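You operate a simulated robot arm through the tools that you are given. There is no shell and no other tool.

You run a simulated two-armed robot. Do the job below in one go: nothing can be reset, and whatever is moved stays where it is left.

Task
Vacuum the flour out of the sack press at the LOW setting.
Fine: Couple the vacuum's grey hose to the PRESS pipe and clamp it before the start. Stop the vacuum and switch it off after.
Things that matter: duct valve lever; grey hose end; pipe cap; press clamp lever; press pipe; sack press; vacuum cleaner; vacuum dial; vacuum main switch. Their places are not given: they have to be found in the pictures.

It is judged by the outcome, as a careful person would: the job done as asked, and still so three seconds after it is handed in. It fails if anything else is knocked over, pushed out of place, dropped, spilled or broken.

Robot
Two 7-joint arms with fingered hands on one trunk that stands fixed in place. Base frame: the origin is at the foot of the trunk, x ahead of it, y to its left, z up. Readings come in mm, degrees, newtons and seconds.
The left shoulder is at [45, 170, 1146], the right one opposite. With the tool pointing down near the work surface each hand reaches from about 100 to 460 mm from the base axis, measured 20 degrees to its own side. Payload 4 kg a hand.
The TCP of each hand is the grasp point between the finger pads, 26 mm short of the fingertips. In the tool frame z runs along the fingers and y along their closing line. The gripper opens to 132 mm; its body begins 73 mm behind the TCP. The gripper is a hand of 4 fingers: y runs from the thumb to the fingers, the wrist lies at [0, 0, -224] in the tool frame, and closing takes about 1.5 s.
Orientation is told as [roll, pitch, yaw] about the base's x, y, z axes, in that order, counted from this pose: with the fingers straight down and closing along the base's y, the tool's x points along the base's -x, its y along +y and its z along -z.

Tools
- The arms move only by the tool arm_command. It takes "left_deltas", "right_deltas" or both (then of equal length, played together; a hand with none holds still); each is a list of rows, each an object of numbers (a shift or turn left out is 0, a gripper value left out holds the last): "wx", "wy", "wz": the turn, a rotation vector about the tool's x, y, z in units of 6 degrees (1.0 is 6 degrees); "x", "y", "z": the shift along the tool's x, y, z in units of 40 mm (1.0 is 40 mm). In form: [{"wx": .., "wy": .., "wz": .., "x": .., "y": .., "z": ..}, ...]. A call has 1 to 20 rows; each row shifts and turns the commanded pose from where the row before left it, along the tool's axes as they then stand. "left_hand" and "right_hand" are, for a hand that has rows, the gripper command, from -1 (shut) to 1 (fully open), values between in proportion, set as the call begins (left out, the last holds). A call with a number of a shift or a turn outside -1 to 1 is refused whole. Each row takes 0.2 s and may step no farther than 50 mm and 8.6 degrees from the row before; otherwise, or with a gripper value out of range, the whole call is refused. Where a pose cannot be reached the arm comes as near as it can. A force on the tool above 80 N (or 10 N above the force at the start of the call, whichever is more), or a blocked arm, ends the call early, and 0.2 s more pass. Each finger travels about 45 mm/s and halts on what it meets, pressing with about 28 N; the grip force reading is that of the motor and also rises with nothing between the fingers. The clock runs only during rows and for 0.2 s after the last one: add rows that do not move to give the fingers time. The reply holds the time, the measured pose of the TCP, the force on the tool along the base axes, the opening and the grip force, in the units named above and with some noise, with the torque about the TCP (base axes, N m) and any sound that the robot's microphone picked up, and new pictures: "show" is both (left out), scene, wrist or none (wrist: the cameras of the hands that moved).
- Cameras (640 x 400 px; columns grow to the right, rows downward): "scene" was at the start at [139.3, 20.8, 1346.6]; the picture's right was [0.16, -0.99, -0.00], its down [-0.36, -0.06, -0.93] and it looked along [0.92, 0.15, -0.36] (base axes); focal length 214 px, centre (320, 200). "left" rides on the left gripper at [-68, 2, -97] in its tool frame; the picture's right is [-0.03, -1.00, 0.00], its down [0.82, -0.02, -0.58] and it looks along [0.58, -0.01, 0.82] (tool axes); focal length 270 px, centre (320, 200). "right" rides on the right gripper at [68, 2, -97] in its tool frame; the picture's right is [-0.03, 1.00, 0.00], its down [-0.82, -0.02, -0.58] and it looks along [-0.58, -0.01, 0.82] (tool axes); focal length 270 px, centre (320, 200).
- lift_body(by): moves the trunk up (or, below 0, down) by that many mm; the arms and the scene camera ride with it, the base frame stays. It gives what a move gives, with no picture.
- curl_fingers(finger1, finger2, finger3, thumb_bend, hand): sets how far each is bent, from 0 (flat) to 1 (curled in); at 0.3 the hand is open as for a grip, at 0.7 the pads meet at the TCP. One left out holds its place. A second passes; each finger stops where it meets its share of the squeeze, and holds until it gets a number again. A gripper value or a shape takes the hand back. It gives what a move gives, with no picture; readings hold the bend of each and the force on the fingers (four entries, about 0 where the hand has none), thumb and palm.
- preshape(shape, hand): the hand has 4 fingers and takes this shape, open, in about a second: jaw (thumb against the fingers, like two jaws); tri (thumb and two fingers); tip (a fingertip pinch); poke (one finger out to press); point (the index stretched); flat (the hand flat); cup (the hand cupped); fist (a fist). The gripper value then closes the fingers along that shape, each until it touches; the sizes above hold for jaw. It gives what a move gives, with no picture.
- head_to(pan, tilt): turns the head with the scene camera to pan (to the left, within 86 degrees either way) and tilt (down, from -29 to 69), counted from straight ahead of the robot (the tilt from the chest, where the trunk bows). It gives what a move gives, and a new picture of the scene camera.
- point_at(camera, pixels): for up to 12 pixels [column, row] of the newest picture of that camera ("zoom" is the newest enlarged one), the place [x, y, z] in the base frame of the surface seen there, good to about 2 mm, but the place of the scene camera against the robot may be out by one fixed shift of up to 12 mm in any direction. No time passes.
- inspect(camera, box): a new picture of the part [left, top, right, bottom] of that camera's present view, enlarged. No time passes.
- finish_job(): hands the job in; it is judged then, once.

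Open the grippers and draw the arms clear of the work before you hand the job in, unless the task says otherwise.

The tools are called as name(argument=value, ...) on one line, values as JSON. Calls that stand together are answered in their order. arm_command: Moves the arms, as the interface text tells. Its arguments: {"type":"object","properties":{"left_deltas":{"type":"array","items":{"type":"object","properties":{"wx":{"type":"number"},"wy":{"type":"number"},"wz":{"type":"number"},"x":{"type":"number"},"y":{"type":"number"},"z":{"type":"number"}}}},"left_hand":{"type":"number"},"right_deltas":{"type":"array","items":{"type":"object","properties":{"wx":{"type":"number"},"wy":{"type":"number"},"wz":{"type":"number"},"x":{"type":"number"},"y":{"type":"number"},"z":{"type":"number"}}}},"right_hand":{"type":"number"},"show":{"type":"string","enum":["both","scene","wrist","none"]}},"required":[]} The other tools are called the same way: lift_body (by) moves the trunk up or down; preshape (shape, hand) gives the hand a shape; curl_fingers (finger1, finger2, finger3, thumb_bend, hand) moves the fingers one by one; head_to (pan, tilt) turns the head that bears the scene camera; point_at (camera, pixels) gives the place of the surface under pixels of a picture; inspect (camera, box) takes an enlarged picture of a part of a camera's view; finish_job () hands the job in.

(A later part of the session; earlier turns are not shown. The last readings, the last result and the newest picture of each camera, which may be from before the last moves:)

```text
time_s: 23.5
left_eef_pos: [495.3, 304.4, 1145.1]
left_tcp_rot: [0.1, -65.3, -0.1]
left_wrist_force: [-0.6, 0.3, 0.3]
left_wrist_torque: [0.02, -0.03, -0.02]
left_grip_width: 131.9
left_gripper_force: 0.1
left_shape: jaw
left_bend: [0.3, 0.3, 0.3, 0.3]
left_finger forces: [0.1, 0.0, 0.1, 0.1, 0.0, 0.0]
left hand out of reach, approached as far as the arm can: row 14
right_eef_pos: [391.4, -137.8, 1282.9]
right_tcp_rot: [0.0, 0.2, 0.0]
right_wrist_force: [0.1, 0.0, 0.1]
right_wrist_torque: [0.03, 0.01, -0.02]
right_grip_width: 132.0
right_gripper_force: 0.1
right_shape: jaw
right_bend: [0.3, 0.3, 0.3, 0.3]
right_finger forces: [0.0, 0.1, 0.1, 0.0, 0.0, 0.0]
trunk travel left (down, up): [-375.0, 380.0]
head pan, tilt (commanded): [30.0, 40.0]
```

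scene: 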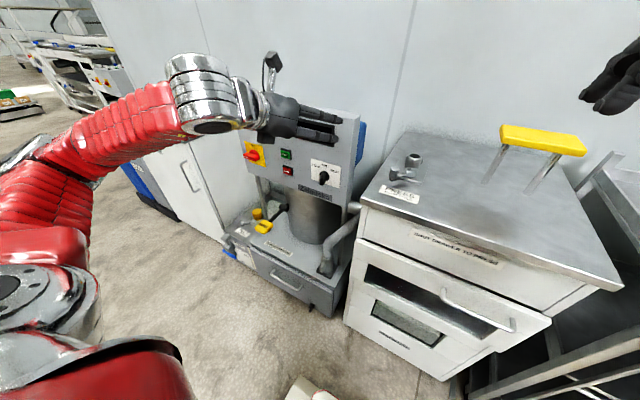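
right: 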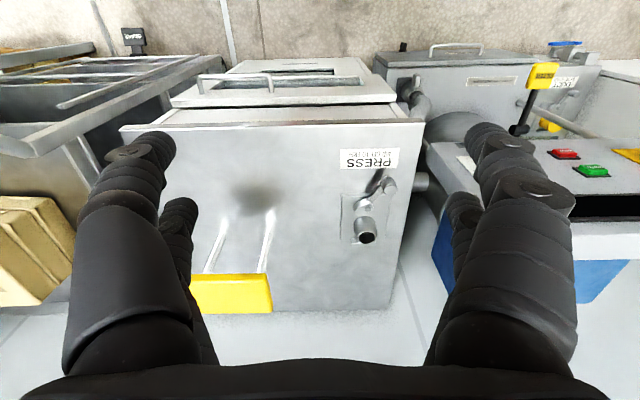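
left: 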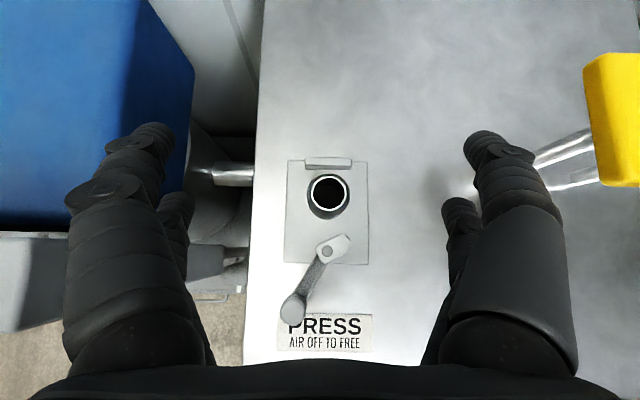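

I lower the trunk 300 mm with the left hand in front of the panel (x≈495), toward the hose end.

lift_body(by=-300)

arm_command(left_deltas=[{"x": 0}], show="both")

```text
time_s: 26.5
left_eef_pos: [554.6, 304.8, 681.1]
left_tcp_rot: [0.0, -44.4, 0.1]
left_wrist_force: [0.4, 0.4, -0.2]
left_wrist_torque: [0.0, 0.0, 0.02]
left_grip_width: 131.9
left_gripper_force: 0.0
left_shape: jaw
left_bend: [0.3, 0.3, 0.3, 0.3]
left_finger forces: [0.0, 0.1, 0.1, 0.0, 0.0, 0.0]
right_eef_pos: [390.4, -136.8, 983.2]
right_tcp_rot: [0.0, 0.0, 0.0]
right_wrist_force: [0.2, 0.2, -0.1]
right_wrist_torque: [-0.01, -0.01, -0.01]
right_grip_width: 131.7
right_gripper_force: 0.1
right_shape: jaw
right_bend: [0.3, 0.3, 0.3, 0.3]
right_finger forces: [0.0, 0.0, 0.0, 0.0, 0.1, 0.0]
trunk travel left (down, up): [-75.0, 680.0]
head pan, tilt (commanded): [30.0, 40.0]
```

```text
time_s: 26.9
left_eef_pos: [554.5, 304.0, 679.8]
left_tcp_rot: [0.0, -44.4, 0.1]
left_wrist_force: [-0.2, -0.3, -0.1]
left_wrist_torque: [0.01, 0.04, -0.02]
left_grip_width: 132.1
left_gripper_force: 0.0
left_shape: jaw
left_bend: [0.3, 0.3, 0.3, 0.3]
left_finger forces: [0.1, 0.0, 0.0, 0.1, 0.0, 0.0]
right_eef_pos: [391.0, -137.0, 982.3]
right_tcp_rot: [0.1, 0.0, 0.0]
right_wrist_force: [0.3, 0.0, -0.4]
right_wrist_torque: [-0.02, 0.0, -0.02]
right_grip_width: 131.6
right_gripper_force: 0.0
right_shape: jaw
right_bend: [0.3, 0.3, 0.3, 0.3]
right_finger forces: [0.0, 0.0, 0.0, 0.0, 0.0, 0.1]
trunk travel left (down, up): [-75.0, 680.0]
head pan, tilt (commanded): [30.0, 40.0]
```

scene: 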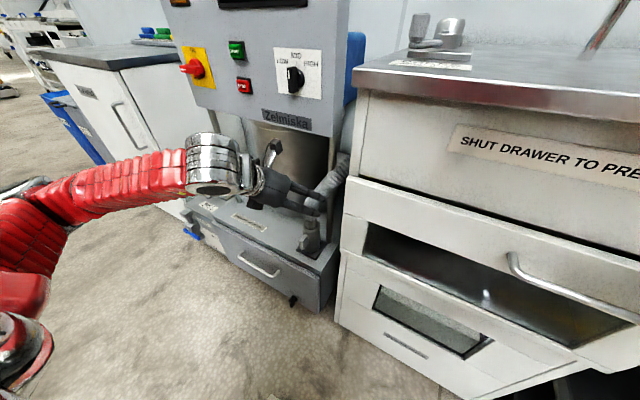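
left: 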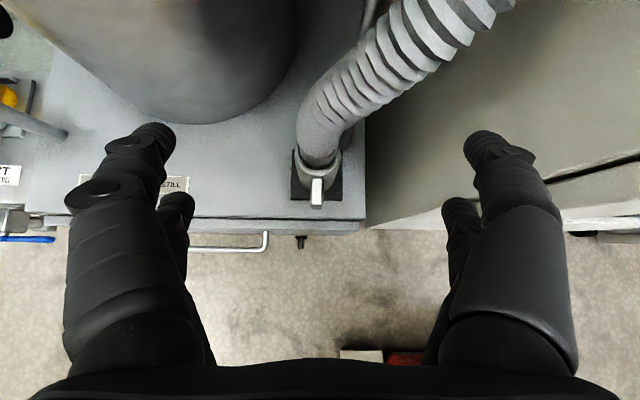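

The lift shifted the hand to (554, 304, 680) at ~44° pitch (the pose had been at its reach limit). The left camera looks straight down on the cuff at (317,180); I'll zoom and measure it.

inspect(camera="left", box=[270, 110, 370, 220])

point_at(camera="left", pixels=[[317, 183], [317, 202], [312, 190], [322, 190], [340, 165], [298, 165], [293, 197], [341, 199], [318, 158], [310, 110], [340, 100], [400, 60]])

```text
3.64 times, centred on (320, 165) of left
```

zoom: 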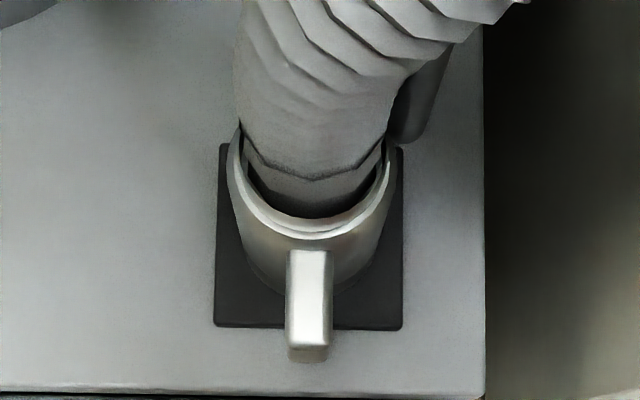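

```text
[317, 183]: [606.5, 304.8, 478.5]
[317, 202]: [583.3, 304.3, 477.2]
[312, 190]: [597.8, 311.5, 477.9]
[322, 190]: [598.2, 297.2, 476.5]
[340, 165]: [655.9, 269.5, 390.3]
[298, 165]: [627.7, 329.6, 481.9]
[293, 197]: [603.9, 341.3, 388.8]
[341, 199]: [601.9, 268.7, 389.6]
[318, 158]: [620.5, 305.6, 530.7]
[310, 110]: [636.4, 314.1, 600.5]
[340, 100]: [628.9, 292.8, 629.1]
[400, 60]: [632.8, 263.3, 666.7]
```

The park plate spans y 269–341 (cuff axis ≈ (638, 305)), the front ear reaches x≈583, rim at z≈507. I'll pitch the left hand to ~70° and come down to a pre-grasp in front of the cuff with the hand partly open.

arm_command(left_deltas=[{"wy": -0.854}, {"wy": -0.854}, {"wy": -0.854}, {"wy": -0.854}, {"wy": -0.854}, {"x": 0.84, "z": 0.306}, {"x": 0.84, "z": 0.306}, {"x": 0.84, "z": 0.306}, {"x": 0.84, "z": 0.306}, {"x": 0.84, "z": 0.306}], left_hand=0.6)

```text
time_s: 29.1
left_eef_pos: [571.0, 303.8, 504.1]
left_tcp_rot: [-0.3, -64.6, -0.1]
left_wrist_force: [0.0, -0.1, -0.1]
left_wrist_torque: [-0.02, 0.02, 0.01]
left_grip_width: 105.9
left_gripper_force: 0.0
left_shape: jaw
left_bend: [0.59, 0.59, 0.59, 0.44]
left_finger forces: [0.0, 0.0, 0.1, 0.0, 0.0, 0.0]
left hand out of reach, approached as far as the arm can: row 1, 2, 3, 4, 5, 7
right_eef_pos: [391.3, -136.6, 981.8]
right_tcp_rot: [-0.1, 0.1, 0.1]
right_wrist_force: [-0.7, 0.3, -0.3]
right_wrist_torque: [-0.03, 0.0, 0.03]
right_grip_width: 132.0
right_gripper_force: 0.1
right_shape: jaw
right_bend: [0.3, 0.3, 0.3, 0.3]
right_finger forces: [0.0, 0.0, 0.0, 0.0, 0.0, 0.0]
trunk travel left (down, up): [-75.0, 680.0]
head pan, tilt (commanded): [30.0, 40.0]
```

scene: 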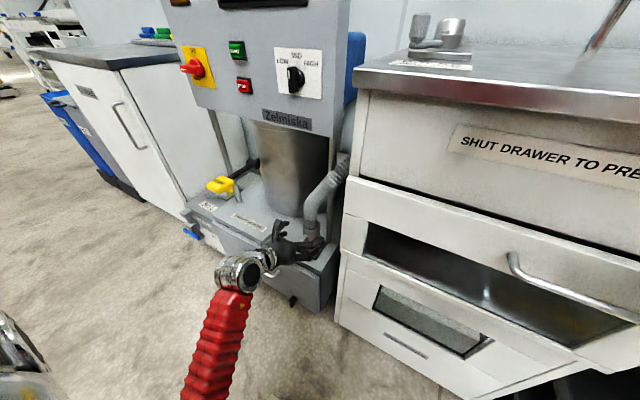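
left: 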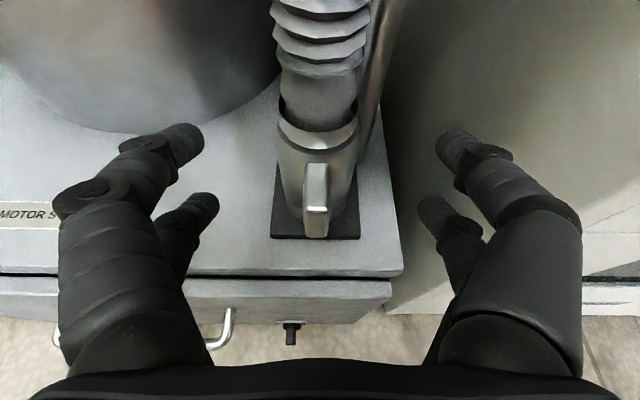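

The cuff at (317,170) is centred between the fingers. I advance 45 mm along the fingers and check again.

arm_command(left_deltas=[{"z": 0.375}, {"z": 0.375}, {"z": 0.375}], show="both")

```text
time_s: 29.9
left_eef_pos: [612.1, 301.9, 485.3]
left_tcp_rot: [-0.1, -64.6, -0.3]
left_wrist_force: [0.4, 0.3, 0.2]
left_wrist_torque: [0.05, 0.02, 0.03]
left_grip_width: 105.6
left_gripper_force: 0.0
left_shape: jaw
left_bend: [0.59, 0.59, 0.59, 0.44]
left_finger forces: [0.1, 0.0, 0.0, 0.0, 0.0, 0.0]
right_eef_pos: [391.6, -137.3, 983.8]
right_tcp_rot: [0.1, 0.1, 0.1]
right_wrist_force: [0.4, -0.4, -0.4]
right_wrist_torque: [0.0, 0.01, 0.01]
right_grip_width: 132.0
right_gripper_force: 0.0
right_shape: jaw
right_bend: [0.3, 0.3, 0.3, 0.3]
right_finger forces: [0.0, 0.0, 0.0, 0.0, 0.0, 0.0]
trunk travel left (down, up): [-75.0, 680.0]
head pan, tilt (commanded): [30.0, 40.0]
```

scene: 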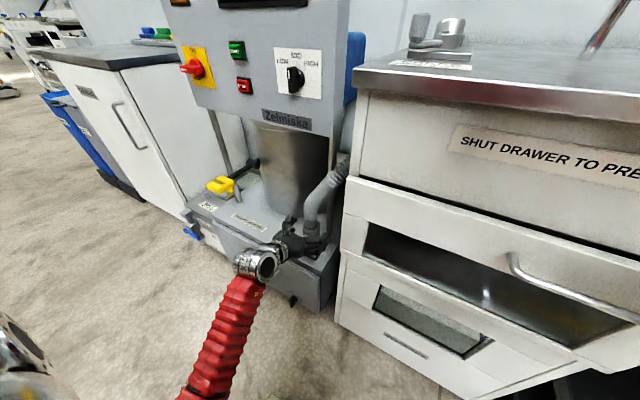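
left: 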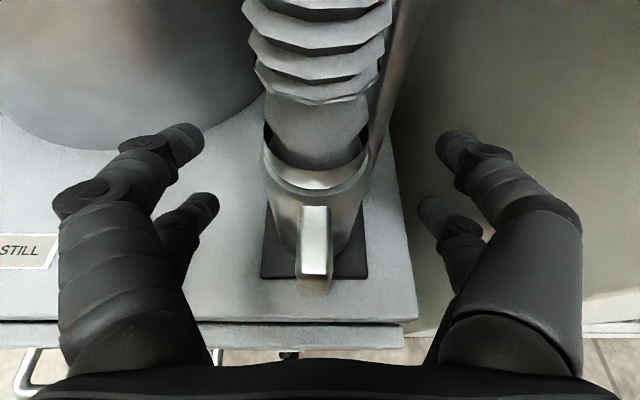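

Still centred with nothing touched; I advance the remaining 28 mm and check the view before closing.

arm_command(left_deltas=[{"z": 0.35, "y": 0.025}, {"z": 0.35, "y": 0.025}], show="wrist")

```text
time_s: 30.5
left_eef_pos: [636.0, 304.7, 471.6]
left_tcp_rot: [-0.1, -64.5, -0.3]
left_wrist_force: [-0.3, -0.5, -0.4]
left_wrist_torque: [-0.07, 0.01, -0.02]
left_grip_width: 105.6
left_gripper_force: 0.1
left_shape: jaw
left_bend: [0.59, 0.59, 0.59, 0.44]
left_finger forces: [0.1, 0.0, 0.0, 0.0, 0.0, 0.0]
right_eef_pos: [391.4, -136.6, 983.7]
right_tcp_rot: [-0.1, 0.1, 0.0]
right_wrist_force: [-0.4, -0.7, -0.3]
right_wrist_torque: [0.01, -0.01, 0.01]
right_grip_width: 132.1
right_gripper_force: 0.0
right_shape: jaw
right_bend: [0.3, 0.3, 0.3, 0.3]
right_finger forces: [0.0, 0.0, 0.1, 0.0, 0.1, 0.0]
trunk travel left (down, up): [-75.0, 680.0]
head pan, tilt (commanded): [30.0, 40.0]
```

left: 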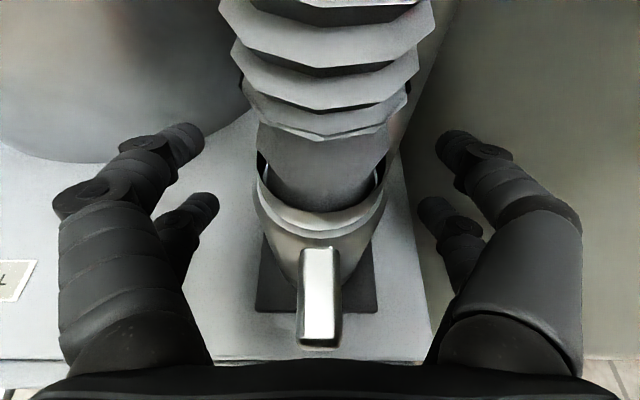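

Let me measure the rim and ear in this view to confirm the cuff axis lies at the TCP.

point_at(camera="left", pixels=[[320, 233], [262, 200], [383, 200], [320, 260], [320, 340], [280, 250], [362, 250], [320, 150], [320, 100], [320, 60]])

```text
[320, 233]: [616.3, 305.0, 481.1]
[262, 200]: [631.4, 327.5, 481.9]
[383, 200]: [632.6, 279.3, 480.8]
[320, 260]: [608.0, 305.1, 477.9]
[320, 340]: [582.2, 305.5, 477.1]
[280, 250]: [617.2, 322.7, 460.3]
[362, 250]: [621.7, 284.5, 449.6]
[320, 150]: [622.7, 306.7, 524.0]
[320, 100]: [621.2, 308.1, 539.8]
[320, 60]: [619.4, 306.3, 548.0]
```

The cuff axis is about (640, 304) and the TCP at (636, 305, 472). I close the left hand on the cuff.

arm_command(left_deltas=[{"z": 0.1}, {"x": 0}, {"x": 0}, {"x": 0}, {"x": 0}, {"x": 0}, {"x": 0}, {"x": 0}, {"x": 0}], left_hand=-1, show="both")

```text
time_s: 32.5
left_eef_pos: [640.3, 304.0, 470.5]
left_tcp_rot: [-0.1, -64.6, -0.3]
left_wrist_force: [0.6, -1.2, 3.3]
left_wrist_torque: [0.05, 0.13, 0.01]
left_grip_width: 38.1
left_gripper_force: 27.7
left_shape: jaw
left_bend: [0.74, 0.74, 0.74, 0.73]
left_finger forces: [21.3, 25.7, 25.0, 0.0, 22.7, 0.1]
right_eef_pos: [391.8, -137.1, 982.7]
right_tcp_rot: [0.0, 0.1, 0.1]
right_wrist_force: [0.3, 0.2, 1.1]
right_wrist_torque: [0.0, 0.04, 0.01]
right_grip_width: 131.9
right_gripper_force: 0.1
right_shape: jaw
right_bend: [0.3, 0.3, 0.3, 0.3]
right_finger forces: [0.0, 0.0, 0.1, 0.0, 0.0, 0.0]
trunk travel left (down, up): [-75.0, 680.0]
head pan, tilt (commanded): [30.0, 40.0]
```

scene: 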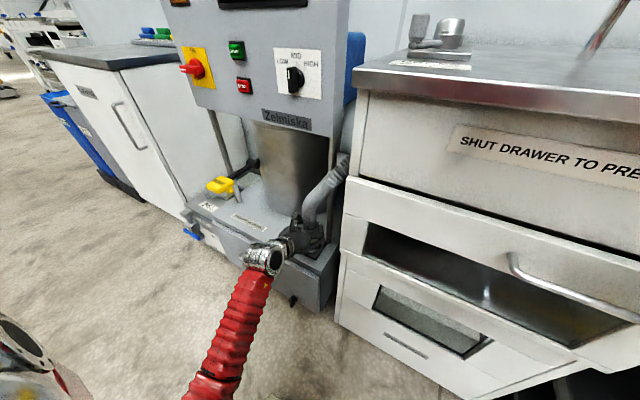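
left: 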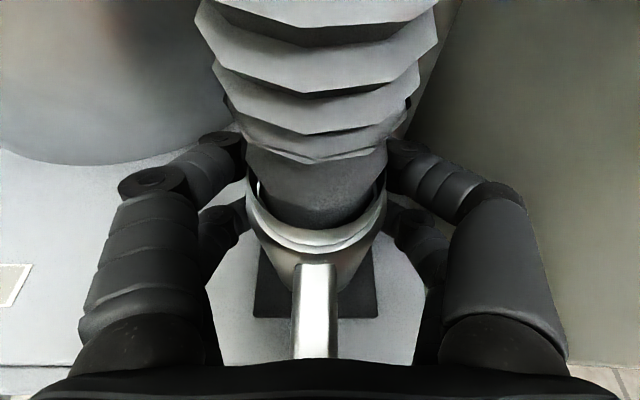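

The hand holds the cuff (fingers ~22–26 N). I lift it straight up 60 mm off the park peg.

arm_command(left_deltas=[{"x": -0.226, "z": -0.107}, {"x": -0.226, "z": -0.107}, {"x": -0.226, "z": -0.107}, {"x": -0.226, "z": -0.107}, {"x": -0.226, "z": -0.107}, {"x": -0.226, "z": -0.107}], show="both")

```text
time_s: 34.0
left_eef_pos: [634.9, 355.5, 539.7]
left_tcp_rot: [17.6, -63.3, -15.7]
left_wrist_force: [-1.0, -1.4, -5.6]
left_wrist_torque: [0.0, -0.05, 0.0]
left_grip_width: 32.7
left_gripper_force: 28.0
left_shape: jaw
left_bend: [0.76, 0.74, 0.74, 0.76]
left_finger forces: [20.8, 26.7, 27.2, 0.0, 18.3, 0.0]
right_eef_pos: [391.4, -135.8, 983.3]
right_tcp_rot: [0.0, 0.2, 0.0]
right_wrist_force: [-0.7, 0.4, -0.1]
right_wrist_torque: [0.01, 0.0, 0.0]
right_grip_width: 131.8
right_gripper_force: 0.0
right_shape: jaw
right_bend: [0.3, 0.3, 0.3, 0.3]
right_finger forces: [0.0, 0.1, 0.0, 0.0, 0.1, 0.1]
trunk travel left (down, up): [-75.0, 680.0]
head pan, tilt (commanded): [30.0, 40.0]
stopped in row 6 (left hand): the arm was blocked; the commanded pose is now the measured one
```

scene: 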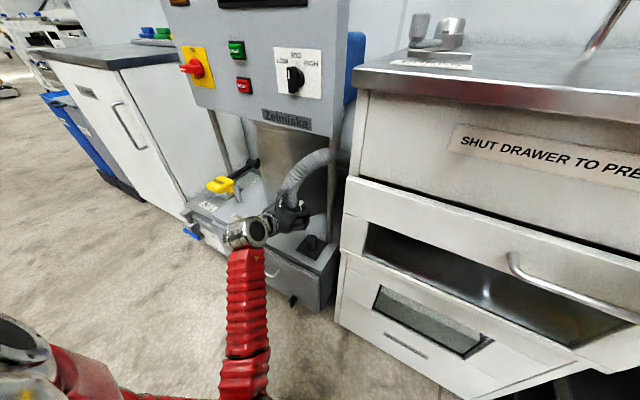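
left: 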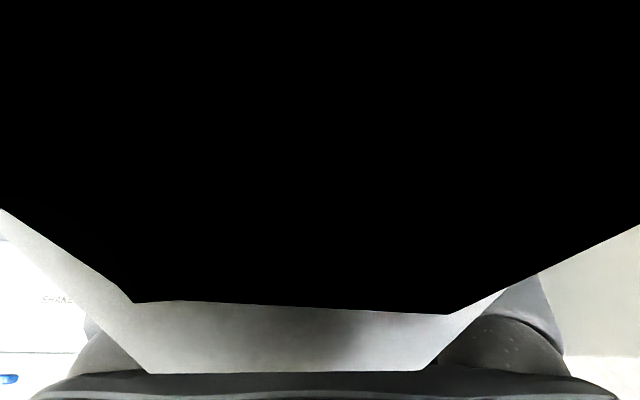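

The hand swung sideways to y≈355 and the arm was reported blocked, though the cuff is off the peg. I'll zoom in to see the state.

inspect(camera="scene", box=[210, 110, 360, 290])

head_to(pan=35, tilt=60)

```text
2.22 times, centred on (285, 200) of scene
```

zoom: 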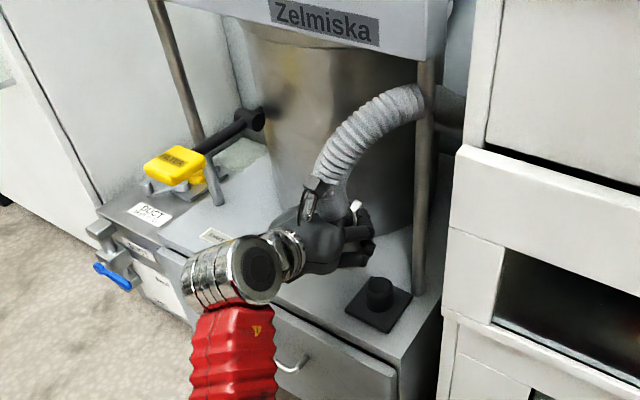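

```text
time_s: 34.8
left_eef_pos: [636.4, 354.1, 540.3]
left_tcp_rot: [17.6, -63.3, -15.9]
left_wrist_force: [-0.7, 0.7, -4.2]
left_wrist_torque: [0.0, -0.05, 0.02]
left_grip_width: 33.0
left_gripper_force: 28.5
left_shape: jaw
left_bend: [0.76, 0.74, 0.74, 0.76]
left_finger forces: [20.8, 26.8, 27.2, 0.0, 18.4, 0.0]
right_eef_pos: [392.6, -136.8, 983.7]
right_tcp_rot: [-0.1, 0.1, 0.1]
right_wrist_force: [0.3, -0.2, 0.3]
right_wrist_torque: [-0.03, 0.01, -0.01]
right_grip_width: 132.1
right_gripper_force: 0.0
right_shape: jaw
right_bend: [0.3, 0.3, 0.3, 0.3]
right_finger forces: [0.1, 0.0, 0.0, 0.0, 0.0, 0.0]
trunk travel left (down, up): [-75.0, 680.0]
head pan, tilt (commanded): [35.0, 60.0]
```

scene: 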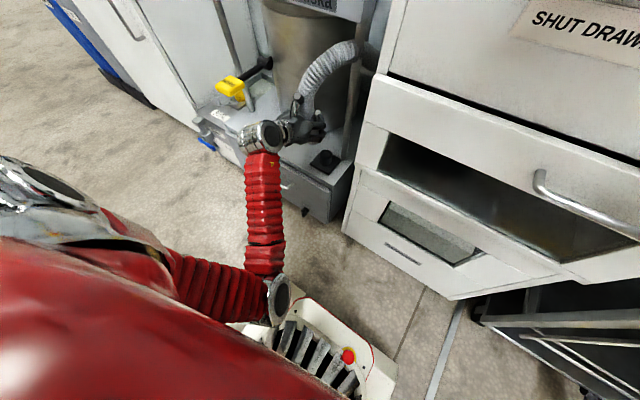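

The elbow had reached the robot's own base; the hand itself is only rolled ~8° and still holds the cuff firmly. I raise the trunk 130 mm to free the elbow.

lift_body(by=130)

head_to(pan=30, tilt=50)

```text
time_s: 36.4
left_eef_pos: [638.8, 354.3, 764.7]
left_tcp_rot: [26.2, -72.9, -24.0]
left_wrist_force: [0.8, 0.3, -7.9]
left_wrist_torque: [-0.05, 0.01, 0.05]
left_grip_width: 33.0
left_gripper_force: 27.6
left_shape: jaw
left_bend: [0.76, 0.74, 0.74, 0.76]
left_finger forces: [20.8, 26.4, 27.3, 0.0, 18.6, 0.0]
right_eef_pos: [392.1, -136.0, 1112.9]
right_tcp_rot: [0.1, 0.0, 0.0]
right_wrist_force: [-0.1, -0.4, -0.1]
right_wrist_torque: [-0.02, 0.01, 0.0]
right_grip_width: 132.0
right_gripper_force: 0.0
right_shape: jaw
right_bend: [0.3, 0.3, 0.3, 0.3]
right_finger forces: [0.0, 0.0, 0.0, 0.0, 0.0, 0.0]
trunk travel left (down, up): [-205.0, 550.0]
head pan, tilt (commanded): [35.0, 60.0]
```

```text
time_s: 37.1
left_eef_pos: [639.0, 351.8, 764.7]
left_tcp_rot: [26.2, -72.9, -24.1]
left_wrist_force: [0.1, 0.3, -9.5]
left_wrist_torque: [-0.04, 0.08, 0.01]
left_grip_width: 33.1
left_gripper_force: 28.1
left_shape: jaw
left_bend: [0.76, 0.74, 0.74, 0.76]
left_finger forces: [20.5, 26.2, 27.3, 0.0, 18.3, 0.0]
right_eef_pos: [392.1, -136.4, 1112.4]
right_tcp_rot: [0.0, 0.2, 0.0]
right_wrist_force: [0.0, -1.0, 1.1]
right_wrist_torque: [0.02, -0.02, 0.03]
right_grip_width: 131.9
right_gripper_force: 0.1
right_shape: jaw
right_bend: [0.3, 0.3, 0.3, 0.3]
right_finger forces: [0.0, 0.1, 0.1, 0.0, 0.0, 0.0]
trunk travel left (down, up): [-205.0, 550.0]
head pan, tilt (commanded): [30.0, 50.0]
```

scene: 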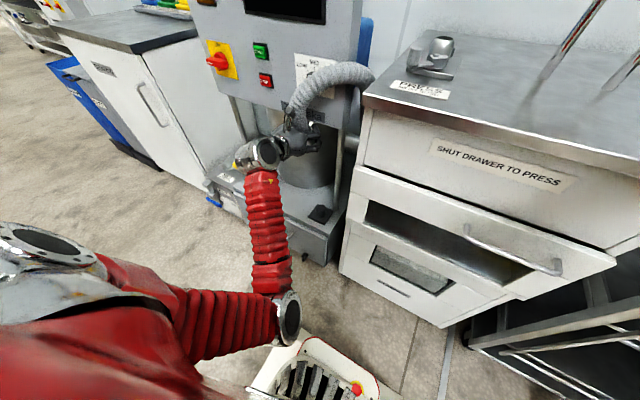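

The cuff and hose are still held, now at z≈765 below the panel. I pull the hand back toward the robot and shift right, in front of the gap between panel and press.

arm_command(left_deltas=[{"z": -0.56, "x": 0.04}, {"z": -0.56, "x": 0.04}, {"z": -0.56, "x": 0.04}, {"y": -0.66}, {"y": -0.66}, {"y": -0.66}, {"y": -0.66}], show="both")

```text
time_s: 38.4
left_eef_pos: [573.9, 363.3, 802.3]
left_tcp_rot: [56.7, -68.5, -51.1]
left_wrist_force: [-0.2, 0.6, -5.5]
left_wrist_torque: [-0.01, -0.04, 0.0]
left_grip_width: 32.8
left_gripper_force: 28.1
left_shape: jaw
left_bend: [0.76, 0.74, 0.74, 0.75]
left_finger forces: [20.5, 26.5, 27.2, 0.0, 19.2, 0.0]
left hand out of reach, approached as far as the arm can: row 5, 6
right_eef_pos: [391.4, -137.0, 1113.5]
right_tcp_rot: [0.1, 0.0, 0.0]
right_wrist_force: [0.0, 1.0, 0.1]
right_wrist_torque: [0.02, 0.02, -0.02]
right_grip_width: 132.2
right_gripper_force: 0.1
right_shape: jaw
right_bend: [0.3, 0.3, 0.3, 0.3]
right_finger forces: [0.0, 0.1, 0.1, 0.0, 0.0, 0.1]
trunk travel left (down, up): [-205.0, 550.0]
head pan, tilt (commanded): [30.0, 50.0]
stopped in row 6 (left hand): the arm was blocked; the commanded pose is now the measured one
```

scene: 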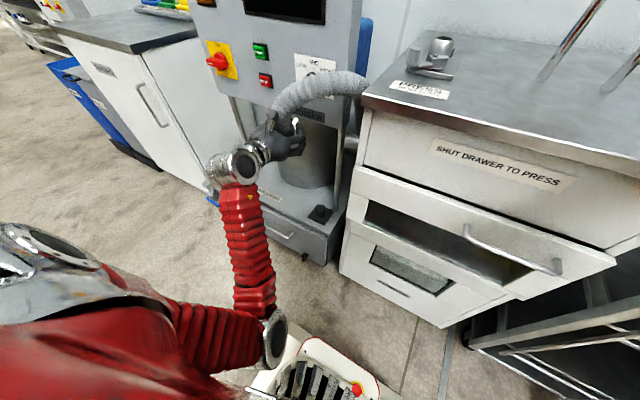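
left: 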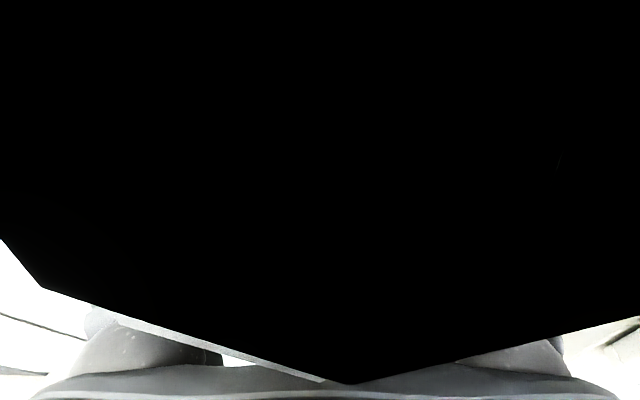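

The arm is blocked again, the elbow at (272,345) appears to be down by the robot's base. I'll measure that area.

point_at(camera="scene", pixels=[[272, 345], [280, 330], [245, 330], [300, 345], [260, 372], [355, 388], [240, 250], [245, 165]])

inspect(camera="scene", box=[180, 60, 390, 220])

```text
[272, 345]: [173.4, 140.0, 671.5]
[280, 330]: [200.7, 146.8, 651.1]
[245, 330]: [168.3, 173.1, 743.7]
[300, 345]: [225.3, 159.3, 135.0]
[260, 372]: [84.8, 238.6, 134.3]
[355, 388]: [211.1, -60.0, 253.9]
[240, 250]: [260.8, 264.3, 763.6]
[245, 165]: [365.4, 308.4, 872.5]
```

```text
2.50 times, centred on (285, 140) of scene
```

zoom: 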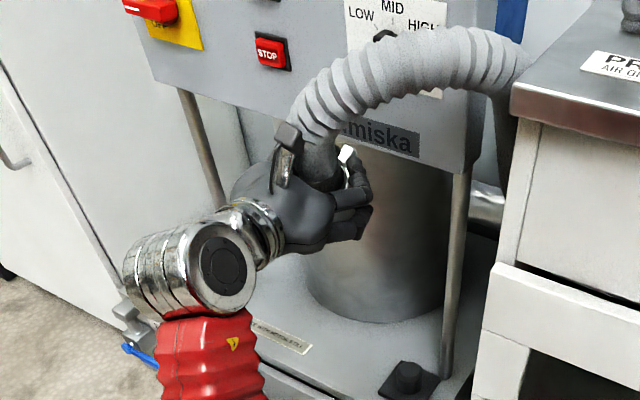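

The elbow (173, 140, 670) is folded against the robot's own trunk. I lower the hand 45 mm to open the elbow, then I will raise the trunk.

arm_command(left_deltas=[{"x": 0.35, "y": -0.115, "z": 0.076}, {"x": 0.35, "y": -0.115, "z": 0.076}, {"x": 0.35, "y": -0.115, "z": 0.076}], show="scene")

```text
time_s: 39.2
left_eef_pos: [573.0, 362.3, 757.6]
left_tcp_rot: [56.5, -68.8, -51.3]
left_wrist_force: [-0.4, -0.1, -4.7]
left_wrist_torque: [-0.01, -0.02, 0.0]
left_grip_width: 32.4
left_gripper_force: 28.1
left_shape: jaw
left_bend: [0.76, 0.74, 0.74, 0.75]
left_finger forces: [20.3, 26.4, 27.3, 0.1, 19.0, 0.0]
right_eef_pos: [391.8, -137.7, 1113.2]
right_tcp_rot: [0.0, 0.1, 0.0]
right_wrist_force: [0.0, -0.8, 0.7]
right_wrist_torque: [-0.02, 0.02, 0.0]
right_grip_width: 132.0
right_gripper_force: 0.1
right_shape: jaw
right_bend: [0.3, 0.3, 0.3, 0.3]
right_finger forces: [0.0, 0.0, 0.0, 0.0, 0.1, 0.0]
trunk travel left (down, up): [-205.0, 550.0]
head pan, tilt (commanded): [30.0, 50.0]
```

scene: 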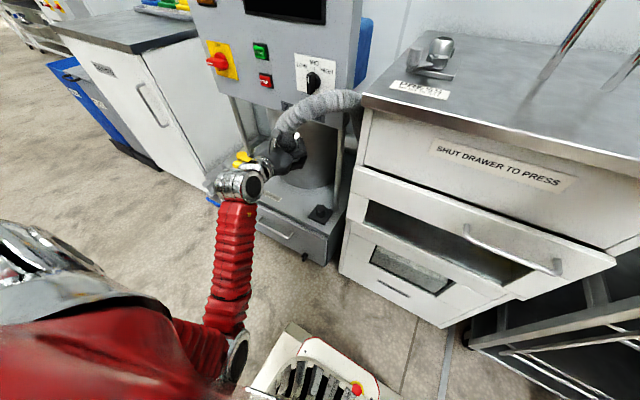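

That worked cleanly. Now raise the trunk by 60 mm and check how the left hand follows.

lift_body(by=60)

```text
time_s: 40.2
left_eef_pos: [573.5, 361.0, 816.6]
left_tcp_rot: [56.5, -68.7, -51.2]
left_wrist_force: [0.5, 0.1, -5.1]
left_wrist_torque: [-0.06, -0.03, 0.0]
left_grip_width: 32.8
left_gripper_force: 27.3
left_shape: jaw
left_bend: [0.76, 0.74, 0.74, 0.75]
left_finger forces: [20.5, 26.4, 27.2, 0.0, 19.0, 0.1]
right_eef_pos: [391.7, -137.5, 1172.3]
right_tcp_rot: [-0.1, 0.1, 0.0]
right_wrist_force: [0.5, -0.8, 0.1]
right_wrist_torque: [0.0, 0.03, -0.01]
right_grip_width: 132.2
right_gripper_force: 0.0
right_shape: jaw
right_bend: [0.3, 0.3, 0.3, 0.3]
right_finger forces: [0.0, 0.0, 0.0, 0.0, 0.1, 0.0]
trunk travel left (down, up): [-265.0, 490.0]
head pan, tilt (commanded): [30.0, 50.0]
```

The trunk lift is rigid again (+59 mm). I lower the hand 75 mm more, then lift the trunk 90 mm.

arm_command(left_deltas=[{"x": 0.436, "y": -0.143, "z": 0.094}, {"x": 0.436, "y": -0.143, "z": 0.094}, {"x": 0.436, "y": -0.143, "z": 0.094}, {"x": 0.436, "y": -0.143, "z": 0.094}], show="none")

lift_body(by=70)

```text
time_s: 41.2
left_eef_pos: [574.4, 360.5, 741.5]
left_tcp_rot: [56.5, -68.8, -51.3]
left_wrist_force: [-0.6, 0.1, -5.0]
left_wrist_torque: [0.0, -0.02, 0.01]
left_grip_width: 32.7
left_gripper_force: 28.3
left_shape: jaw
left_bend: [0.76, 0.74, 0.74, 0.75]
left_finger forces: [20.4, 26.2, 27.2, 0.0, 18.8, 0.1]
right_eef_pos: [391.8, -136.5, 1173.6]
right_tcp_rot: [0.0, 0.1, 0.0]
right_wrist_force: [0.2, -0.9, -1.1]
right_wrist_torque: [-0.02, -0.03, 0.0]
right_grip_width: 131.9
right_gripper_force: 0.1
right_shape: jaw
right_bend: [0.3, 0.3, 0.3, 0.3]
right_finger forces: [0.1, 0.1, 0.0, 0.0, 0.0, 0.0]
trunk travel left (down, up): [-265.0, 490.0]
head pan, tilt (commanded): [30.0, 50.0]
```

```text
time_s: 42.3
left_eef_pos: [573.8, 361.7, 810.8]
left_tcp_rot: [56.5, -68.8, -51.2]
left_wrist_force: [-0.5, 0.5, -4.4]
left_wrist_torque: [-0.05, -0.05, -0.01]
left_grip_width: 32.7
left_gripper_force: 28.0
left_shape: jaw
left_bend: [0.76, 0.74, 0.74, 0.75]
left_finger forces: [20.2, 26.3, 27.2, 0.1, 18.9, 0.1]
right_eef_pos: [392.8, -136.5, 1243.4]
right_tcp_rot: [-0.1, 0.1, -0.1]
right_wrist_force: [0.0, 0.5, -0.6]
right_wrist_torque: [0.0, 0.02, 0.0]
right_grip_width: 132.0
right_gripper_force: 0.1
right_shape: jaw
right_bend: [0.3, 0.3, 0.3, 0.3]
right_finger forces: [0.0, 0.0, 0.0, 0.1, 0.1, 0.1]
trunk travel left (down, up): [-335.0, 420.0]
head pan, tilt (commanded): [30.0, 50.0]
```

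Now I level the hand (roll ~18°, yaw ~7°, pitch back to ~65°) so the cuff stands upright.

arm_command(left_deltas=[{"wz": -0.76, "wx": 0.31, "wy": 0.55}, {"wz": -0.76, "wx": 0.31, "wy": 0.55}, {"wz": -0.76, "wx": 0.31, "wy": 0.55}, {"wz": -0.76, "wx": 0.31, "wy": 0.55}], show="both")

```text
time_s: 43.3
left_eef_pos: [572.4, 361.5, 813.0]
left_tcp_rot: [-4.8, -64.3, 6.7]
left_wrist_force: [-0.5, 0.0, -5.5]
left_wrist_torque: [-0.01, -0.04, 0.02]
left_grip_width: 32.9
left_gripper_force: 28.2
left_shape: jaw
left_bend: [0.76, 0.74, 0.74, 0.75]
left_finger forces: [20.4, 26.8, 26.8, 0.0, 18.4, 0.1]
right_eef_pos: [392.3, -137.1, 1243.6]
right_tcp_rot: [0.0, 0.0, 0.0]
right_wrist_force: [0.1, 0.5, -0.1]
right_wrist_torque: [-0.04, 0.0, 0.0]
right_grip_width: 132.0
right_gripper_force: 0.1
right_shape: jaw
right_bend: [0.3, 0.3, 0.3, 0.3]
right_finger forces: [0.0, 0.0, 0.1, 0.1, 0.1, 0.0]
trunk travel left (down, up): [-335.0, 420.0]
head pan, tilt (commanded): [30.0, 50.0]
```

scene: 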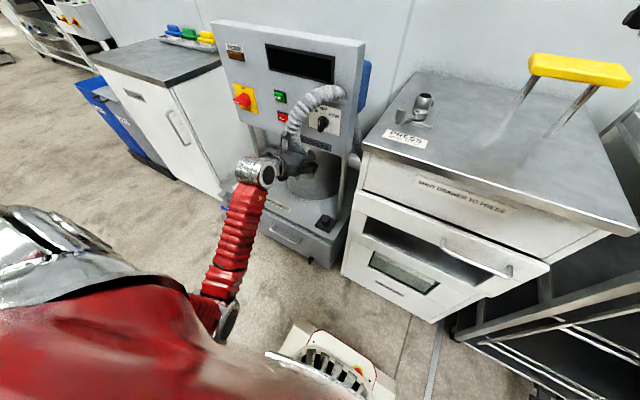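
left: 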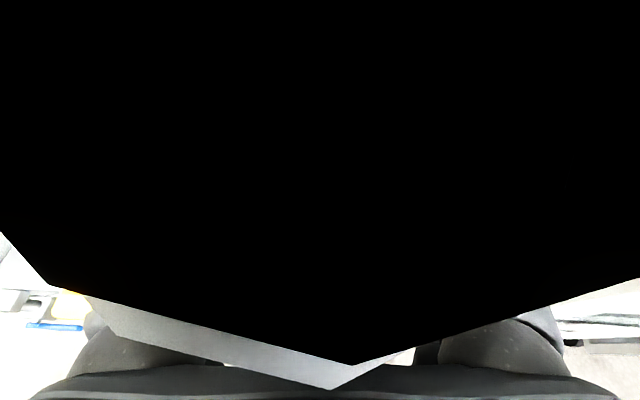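

The hand is level again. I zoom on the hand to see the cuff's orientation, then shift right.

inspect(camera="scene", box=[230, 70, 370, 210])

arm_command(left_deltas=[{"y": -0.6}, {"y": -0.6}, {"y": -0.6}, {"y": -0.6}, {"y": -0.6}], show="scene")

```text
2.86 times, centred on (300, 140) of scene
```

zoom: 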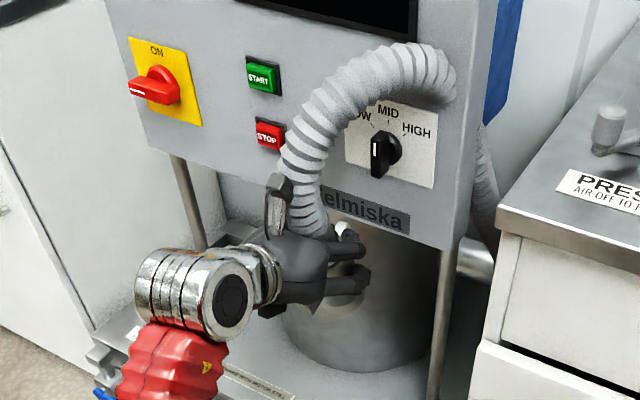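

```text
time_s: 44.5
left_eef_pos: [573.1, 347.9, 814.5]
left_tcp_rot: [-4.6, -64.3, 6.4]
left_wrist_force: [0.5, 0.1, -4.4]
left_wrist_torque: [-0.03, -0.03, 0.03]
left_grip_width: 32.5
left_gripper_force: 27.9
left_shape: jaw
left_bend: [0.76, 0.74, 0.74, 0.75]
left_finger forces: [20.5, 27.0, 26.8, 0.1, 18.7, 0.1]
left hand out of reach, approached as far as the arm can: row 1, 2, 3, 4, 5
right_eef_pos: [391.8, -135.8, 1243.4]
right_tcp_rot: [0.0, 0.1, 0.0]
right_wrist_force: [0.4, 0.4, 1.0]
right_wrist_torque: [0.01, 0.04, 0.04]
right_grip_width: 131.6
right_gripper_force: 0.1
right_shape: jaw
right_bend: [0.3, 0.3, 0.3, 0.3]
right_finger forces: [0.1, 0.0, 0.0, 0.1, 0.0, 0.0]
trunk travel left (down, up): [-335.0, 420.0]
head pan, tilt (commanded): [30.0, 50.0]
```

scene: 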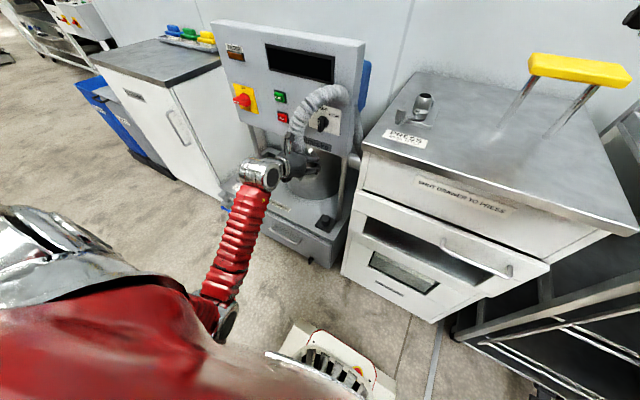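

Moving right is out of reach with this folded elbow. I lower the hand 80 mm relative to the trunk and raise the trunk to open the elbow more, in two rounds.

arm_command(left_deltas=[{"x": 0.45, "z": 0.215}, {"x": 0.45, "z": 0.215}, {"x": 0.45, "z": 0.215}, {"x": 0.45, "z": 0.215}], show="none")

lift_body(by=80)

arm_command(left_deltas=[{"x": 0.45, "z": 0.215}, {"x": 0.45, "z": 0.215}, {"x": 0.45, "z": 0.215}, {"x": 0.45, "z": 0.215}], show="scene")

```text
time_s: 45.5
left_eef_pos: [574.9, 343.9, 734.3]
left_tcp_rot: [-4.7, -64.4, 6.5]
left_wrist_force: [-0.1, -0.1, -4.4]
left_wrist_torque: [0.0, -0.01, 0.02]
left_grip_width: 32.6
left_gripper_force: 28.2
left_shape: jaw
left_bend: [0.76, 0.74, 0.74, 0.75]
left_finger forces: [20.5, 26.8, 26.7, 0.1, 18.7, 0.0]
right_eef_pos: [391.6, -136.5, 1243.2]
right_tcp_rot: [-0.1, 0.1, 0.0]
right_wrist_force: [-0.6, 0.4, -1.1]
right_wrist_torque: [0.0, 0.0, -0.02]
right_grip_width: 132.2
right_gripper_force: 0.1
right_shape: jaw
right_bend: [0.3, 0.3, 0.3, 0.3]
right_finger forces: [0.0, 0.0, 0.1, 0.0, 0.0, 0.1]
trunk travel left (down, up): [-335.0, 420.0]
head pan, tilt (commanded): [30.0, 50.0]
```

```text
time_s: 46.6
left_eef_pos: [573.5, 345.9, 814.1]
left_tcp_rot: [-4.7, -64.4, 6.4]
left_wrist_force: [1.1, 0.6, -3.8]
left_wrist_torque: [-0.02, -0.03, -0.02]
left_grip_width: 32.6
left_gripper_force: 28.0
left_shape: jaw
left_bend: [0.76, 0.74, 0.74, 0.75]
left_finger forces: [20.5, 27.0, 26.7, 0.0, 18.7, 0.0]
right_eef_pos: [390.9, -136.1, 1322.5]
right_tcp_rot: [0.1, 0.1, 0.0]
right_wrist_force: [0.6, -1.2, 0.5]
right_wrist_torque: [0.0, -0.02, -0.02]
right_grip_width: 131.8
right_gripper_force: 0.1
right_shape: jaw
right_bend: [0.3, 0.3, 0.3, 0.3]
right_finger forces: [0.1, 0.0, 0.0, 0.0, 0.0, 0.0]
trunk travel left (down, up): [-415.0, 340.0]
head pan, tilt (commanded): [30.0, 50.0]
```

```text
time_s: 47.6
left_eef_pos: [572.8, 343.2, 735.8]
left_tcp_rot: [-4.7, -64.3, 6.5]
left_wrist_force: [-0.3, 0.8, -3.8]
left_wrist_torque: [0.02, -0.04, 0.01]
left_grip_width: 32.8
left_gripper_force: 27.9
left_shape: jaw
left_bend: [0.76, 0.74, 0.74, 0.75]
left_finger forces: [20.4, 26.8, 26.8, 0.0, 18.8, 0.0]
right_eef_pos: [391.1, -137.3, 1324.1]
right_tcp_rot: [-0.1, 0.0, 0.0]
right_wrist_force: [-0.1, 1.1, 0.0]
right_wrist_torque: [0.02, -0.01, 0.02]
right_grip_width: 131.8
right_gripper_force: 0.2
right_shape: jaw
right_bend: [0.3, 0.3, 0.3, 0.3]
right_finger forces: [0.0, 0.1, 0.0, 0.0, 0.0, 0.0]
trunk travel left (down, up): [-415.0, 340.0]
head pan, tilt (commanded): [30.0, 50.0]
```

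scene: 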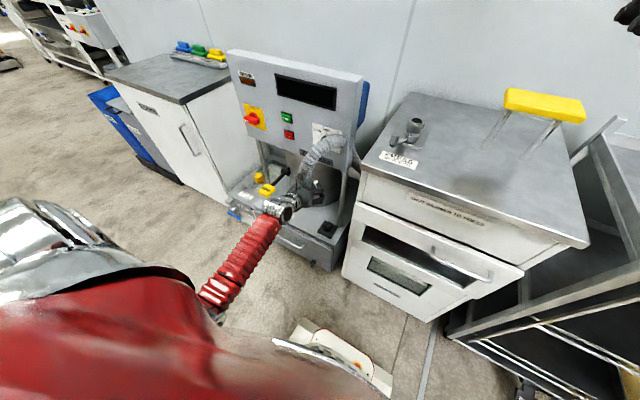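

The arm is now more extended downward. I try shifting right (−y) by 100 mm.

arm_command(left_deltas=[{"y": -0.6}, {"y": -0.6}, {"y": -0.6}, {"y": -0.6}], show="scene")

```text
time_s: 48.7
left_eef_pos: [567.6, 326.9, 734.8]
left_tcp_rot: [18.1, -62.3, -13.7]
left_wrist_force: [0.1, 0.1, -4.4]
left_wrist_torque: [-0.02, -0.06, 0.03]
left_grip_width: 32.4
left_gripper_force: 28.6
left_shape: jaw
left_bend: [0.76, 0.74, 0.74, 0.75]
left_finger forces: [20.7, 27.0, 27.1, 0.0, 20.3, 0.0]
right_eef_pos: [391.5, -137.0, 1323.9]
right_tcp_rot: [0.0, 0.0, 0.1]
right_wrist_force: [-1.2, 0.3, -0.2]
right_wrist_torque: [0.02, 0.03, 0.0]
right_grip_width: 132.2
right_gripper_force: 0.1
right_shape: jaw
right_bend: [0.3, 0.3, 0.3, 0.3]
right_finger forces: [0.0, 0.0, 0.0, 0.1, 0.0, 0.1]
trunk travel left (down, up): [-415.0, 340.0]
head pan, tilt (commanded): [30.0, 50.0]
stopped in row 4 (left hand): the arm was blocked; the commanded pose is now the measured one
```

scene: 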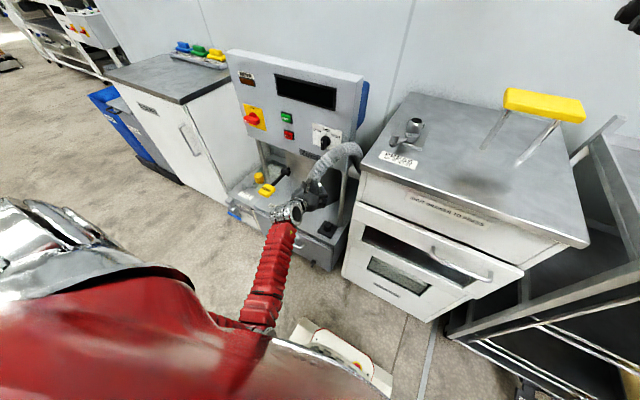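

Blocked again by the elbow moving inward. I'll instead yaw the hand ~35° (fingers pointing forward-right) so the wrist and elbow stay out to the left.

arm_command(left_deltas=[{"wx": 0.786, "wz": 0.153}, {"wx": 0.786, "wz": 0.153}, {"wx": 0.786, "wz": 0.153}, {"wx": 0.786, "wz": 0.153}, {"wx": 0.786, "wz": 0.153}, {"wx": 0.786, "wz": 0.153}, {"wx": 0.786, "wz": 0.153}], show="scene")

```text
time_s: 50.3
left_eef_pos: [568.1, 325.2, 735.8]
left_tcp_rot: [-3.2, -61.8, -27.2]
left_wrist_force: [0.5, 0.0, -4.8]
left_wrist_torque: [-0.05, -0.1, -0.01]
left_grip_width: 32.6
left_gripper_force: 28.7
left_shape: jaw
left_bend: [0.76, 0.74, 0.74, 0.75]
left_finger forces: [20.5, 27.1, 26.9, 0.0, 20.2, 0.0]
right_eef_pos: [391.6, -135.1, 1324.8]
right_tcp_rot: [-0.2, 0.0, 0.0]
right_wrist_force: [-0.3, -0.9, 0.0]
right_wrist_torque: [0.02, 0.01, -0.03]
right_grip_width: 131.9
right_gripper_force: 0.0
right_shape: jaw
right_bend: [0.3, 0.3, 0.3, 0.3]
right_finger forces: [0.0, 0.1, 0.0, 0.0, 0.1, 0.0]
trunk travel left (down, up): [-415.0, 340.0]
head pan, tilt (commanded): [30.0, 50.0]
```

scene: 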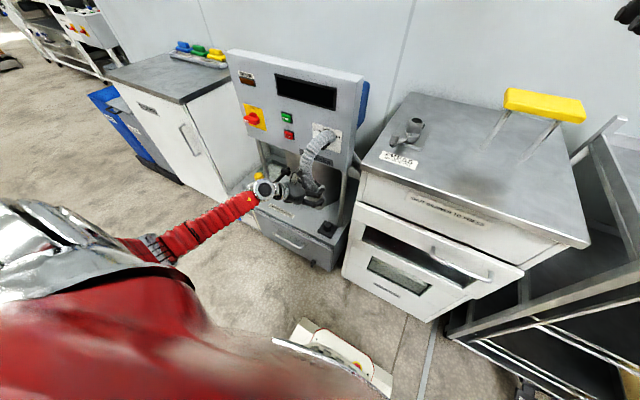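

The elbow now lies out to the left. I shift the hand right to y≈255.

arm_command(left_deltas=[{"x": -0.095, "y": -0.38, "z": 0.198}, {"x": -0.095, "y": -0.38, "z": 0.198}, {"x": -0.095, "y": -0.38, "z": 0.198}, {"x": -0.095, "y": -0.38, "z": 0.198}], show="both")

```text
time_s: 51.3
left_eef_pos: [568.9, 255.7, 737.6]
left_tcp_rot: [-3.3, -61.6, -27.2]
left_wrist_force: [0.6, 0.4, -4.2]
left_wrist_torque: [-0.06, -0.06, -0.04]
left_grip_width: 32.3
left_gripper_force: 27.8
left_shape: jaw
left_bend: [0.76, 0.74, 0.74, 0.75]
left_finger forces: [20.2, 27.1, 26.9, 0.1, 19.9, 0.0]
right_eef_pos: [391.6, -137.3, 1322.8]
right_tcp_rot: [0.0, 0.0, 0.1]
right_wrist_force: [1.1, 0.0, 0.5]
right_wrist_torque: [0.04, 0.04, -0.02]
right_grip_width: 131.8
right_gripper_force: 0.1
right_shape: jaw
right_bend: [0.3, 0.3, 0.3, 0.3]
right_finger forces: [0.0, 0.0, 0.0, 0.0, 0.0, 0.0]
trunk travel left (down, up): [-415.0, 340.0]
head pan, tilt (commanded): [30.0, 50.0]
```

scene: 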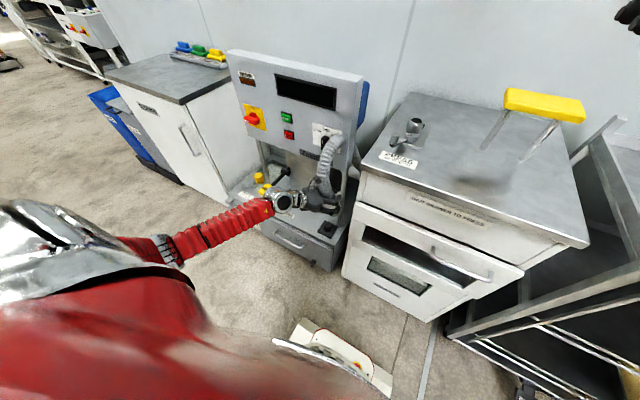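
left: 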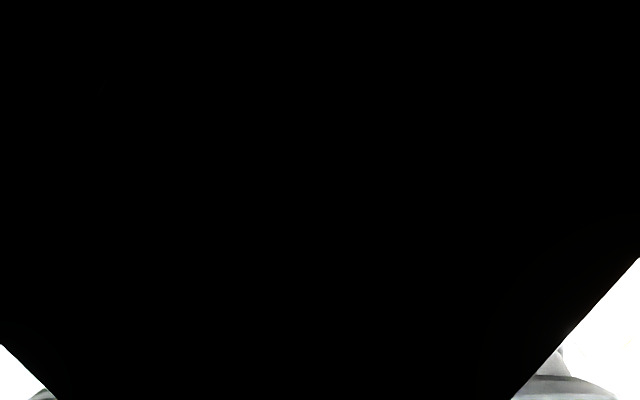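

Forces remain low (~5 N). I raise the trunk 130 mm, watching the forces and the clearance to the press corner.

lift_body(by=130)

head_to(pan=22, tilt=50)

```text
time_s: 52.9
left_eef_pos: [568.4, 254.9, 865.5]
left_tcp_rot: [-3.2, -61.7, -27.2]
left_wrist_force: [-0.2, 0.3, -4.8]
left_wrist_torque: [-0.02, -0.01, -0.05]
left_grip_width: 32.4
left_gripper_force: 28.4
left_shape: jaw
left_bend: [0.76, 0.74, 0.74, 0.75]
left_finger forces: [20.4, 27.0, 26.9, 0.0, 19.9, 0.1]
right_eef_pos: [391.6, -136.0, 1453.7]
right_tcp_rot: [0.0, 0.2, 0.1]
right_wrist_force: [-0.4, 0.0, 0.0]
right_wrist_torque: [0.03, 0.02, -0.03]
right_grip_width: 132.0
right_gripper_force: 0.0
right_shape: jaw
right_bend: [0.3, 0.3, 0.3, 0.3]
right_finger forces: [0.0, 0.1, 0.0, 0.1, 0.1, 0.0]
trunk travel left (down, up): [-545.0, 210.0]
head pan, tilt (commanded): [30.0, 50.0]
```

```text
time_s: 53.6
left_eef_pos: [567.8, 255.1, 865.8]
left_tcp_rot: [-3.2, -61.9, -27.2]
left_wrist_force: [-0.5, 0.5, -4.4]
left_wrist_torque: [-0.04, 0.02, 0.0]
left_grip_width: 32.5
left_gripper_force: 28.2
left_shape: jaw
left_bend: [0.76, 0.74, 0.74, 0.75]
left_finger forces: [20.3, 26.9, 26.9, 0.0, 20.0, 0.0]
right_eef_pos: [392.8, -137.2, 1453.2]
right_tcp_rot: [0.0, 0.0, 0.1]
right_wrist_force: [-0.5, -0.1, 0.3]
right_wrist_torque: [0.01, 0.01, 0.0]
right_grip_width: 131.9
right_gripper_force: 0.0
right_shape: jaw
right_bend: [0.3, 0.3, 0.3, 0.3]
right_finger forces: [0.0, 0.1, 0.1, 0.1, 0.1, 0.0]
trunk travel left (down, up): [-545.0, 210.0]
head pan, tilt (commanded): [22.0, 50.0]
```

scene: 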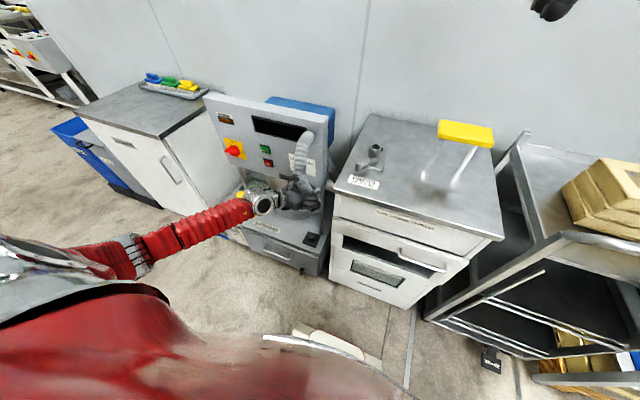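

I zoom in to check the cuff in the hand and its clearance to the panel and press.

inspect(camera="scene", box=[220, 100, 350, 240])

```text
2.86 times, centred on (285, 170) of scene
```

zoom: 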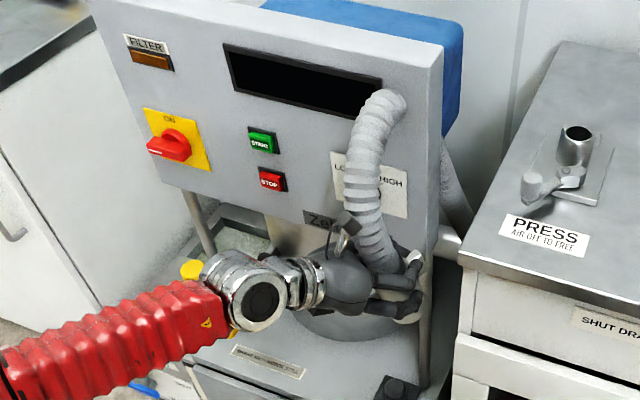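

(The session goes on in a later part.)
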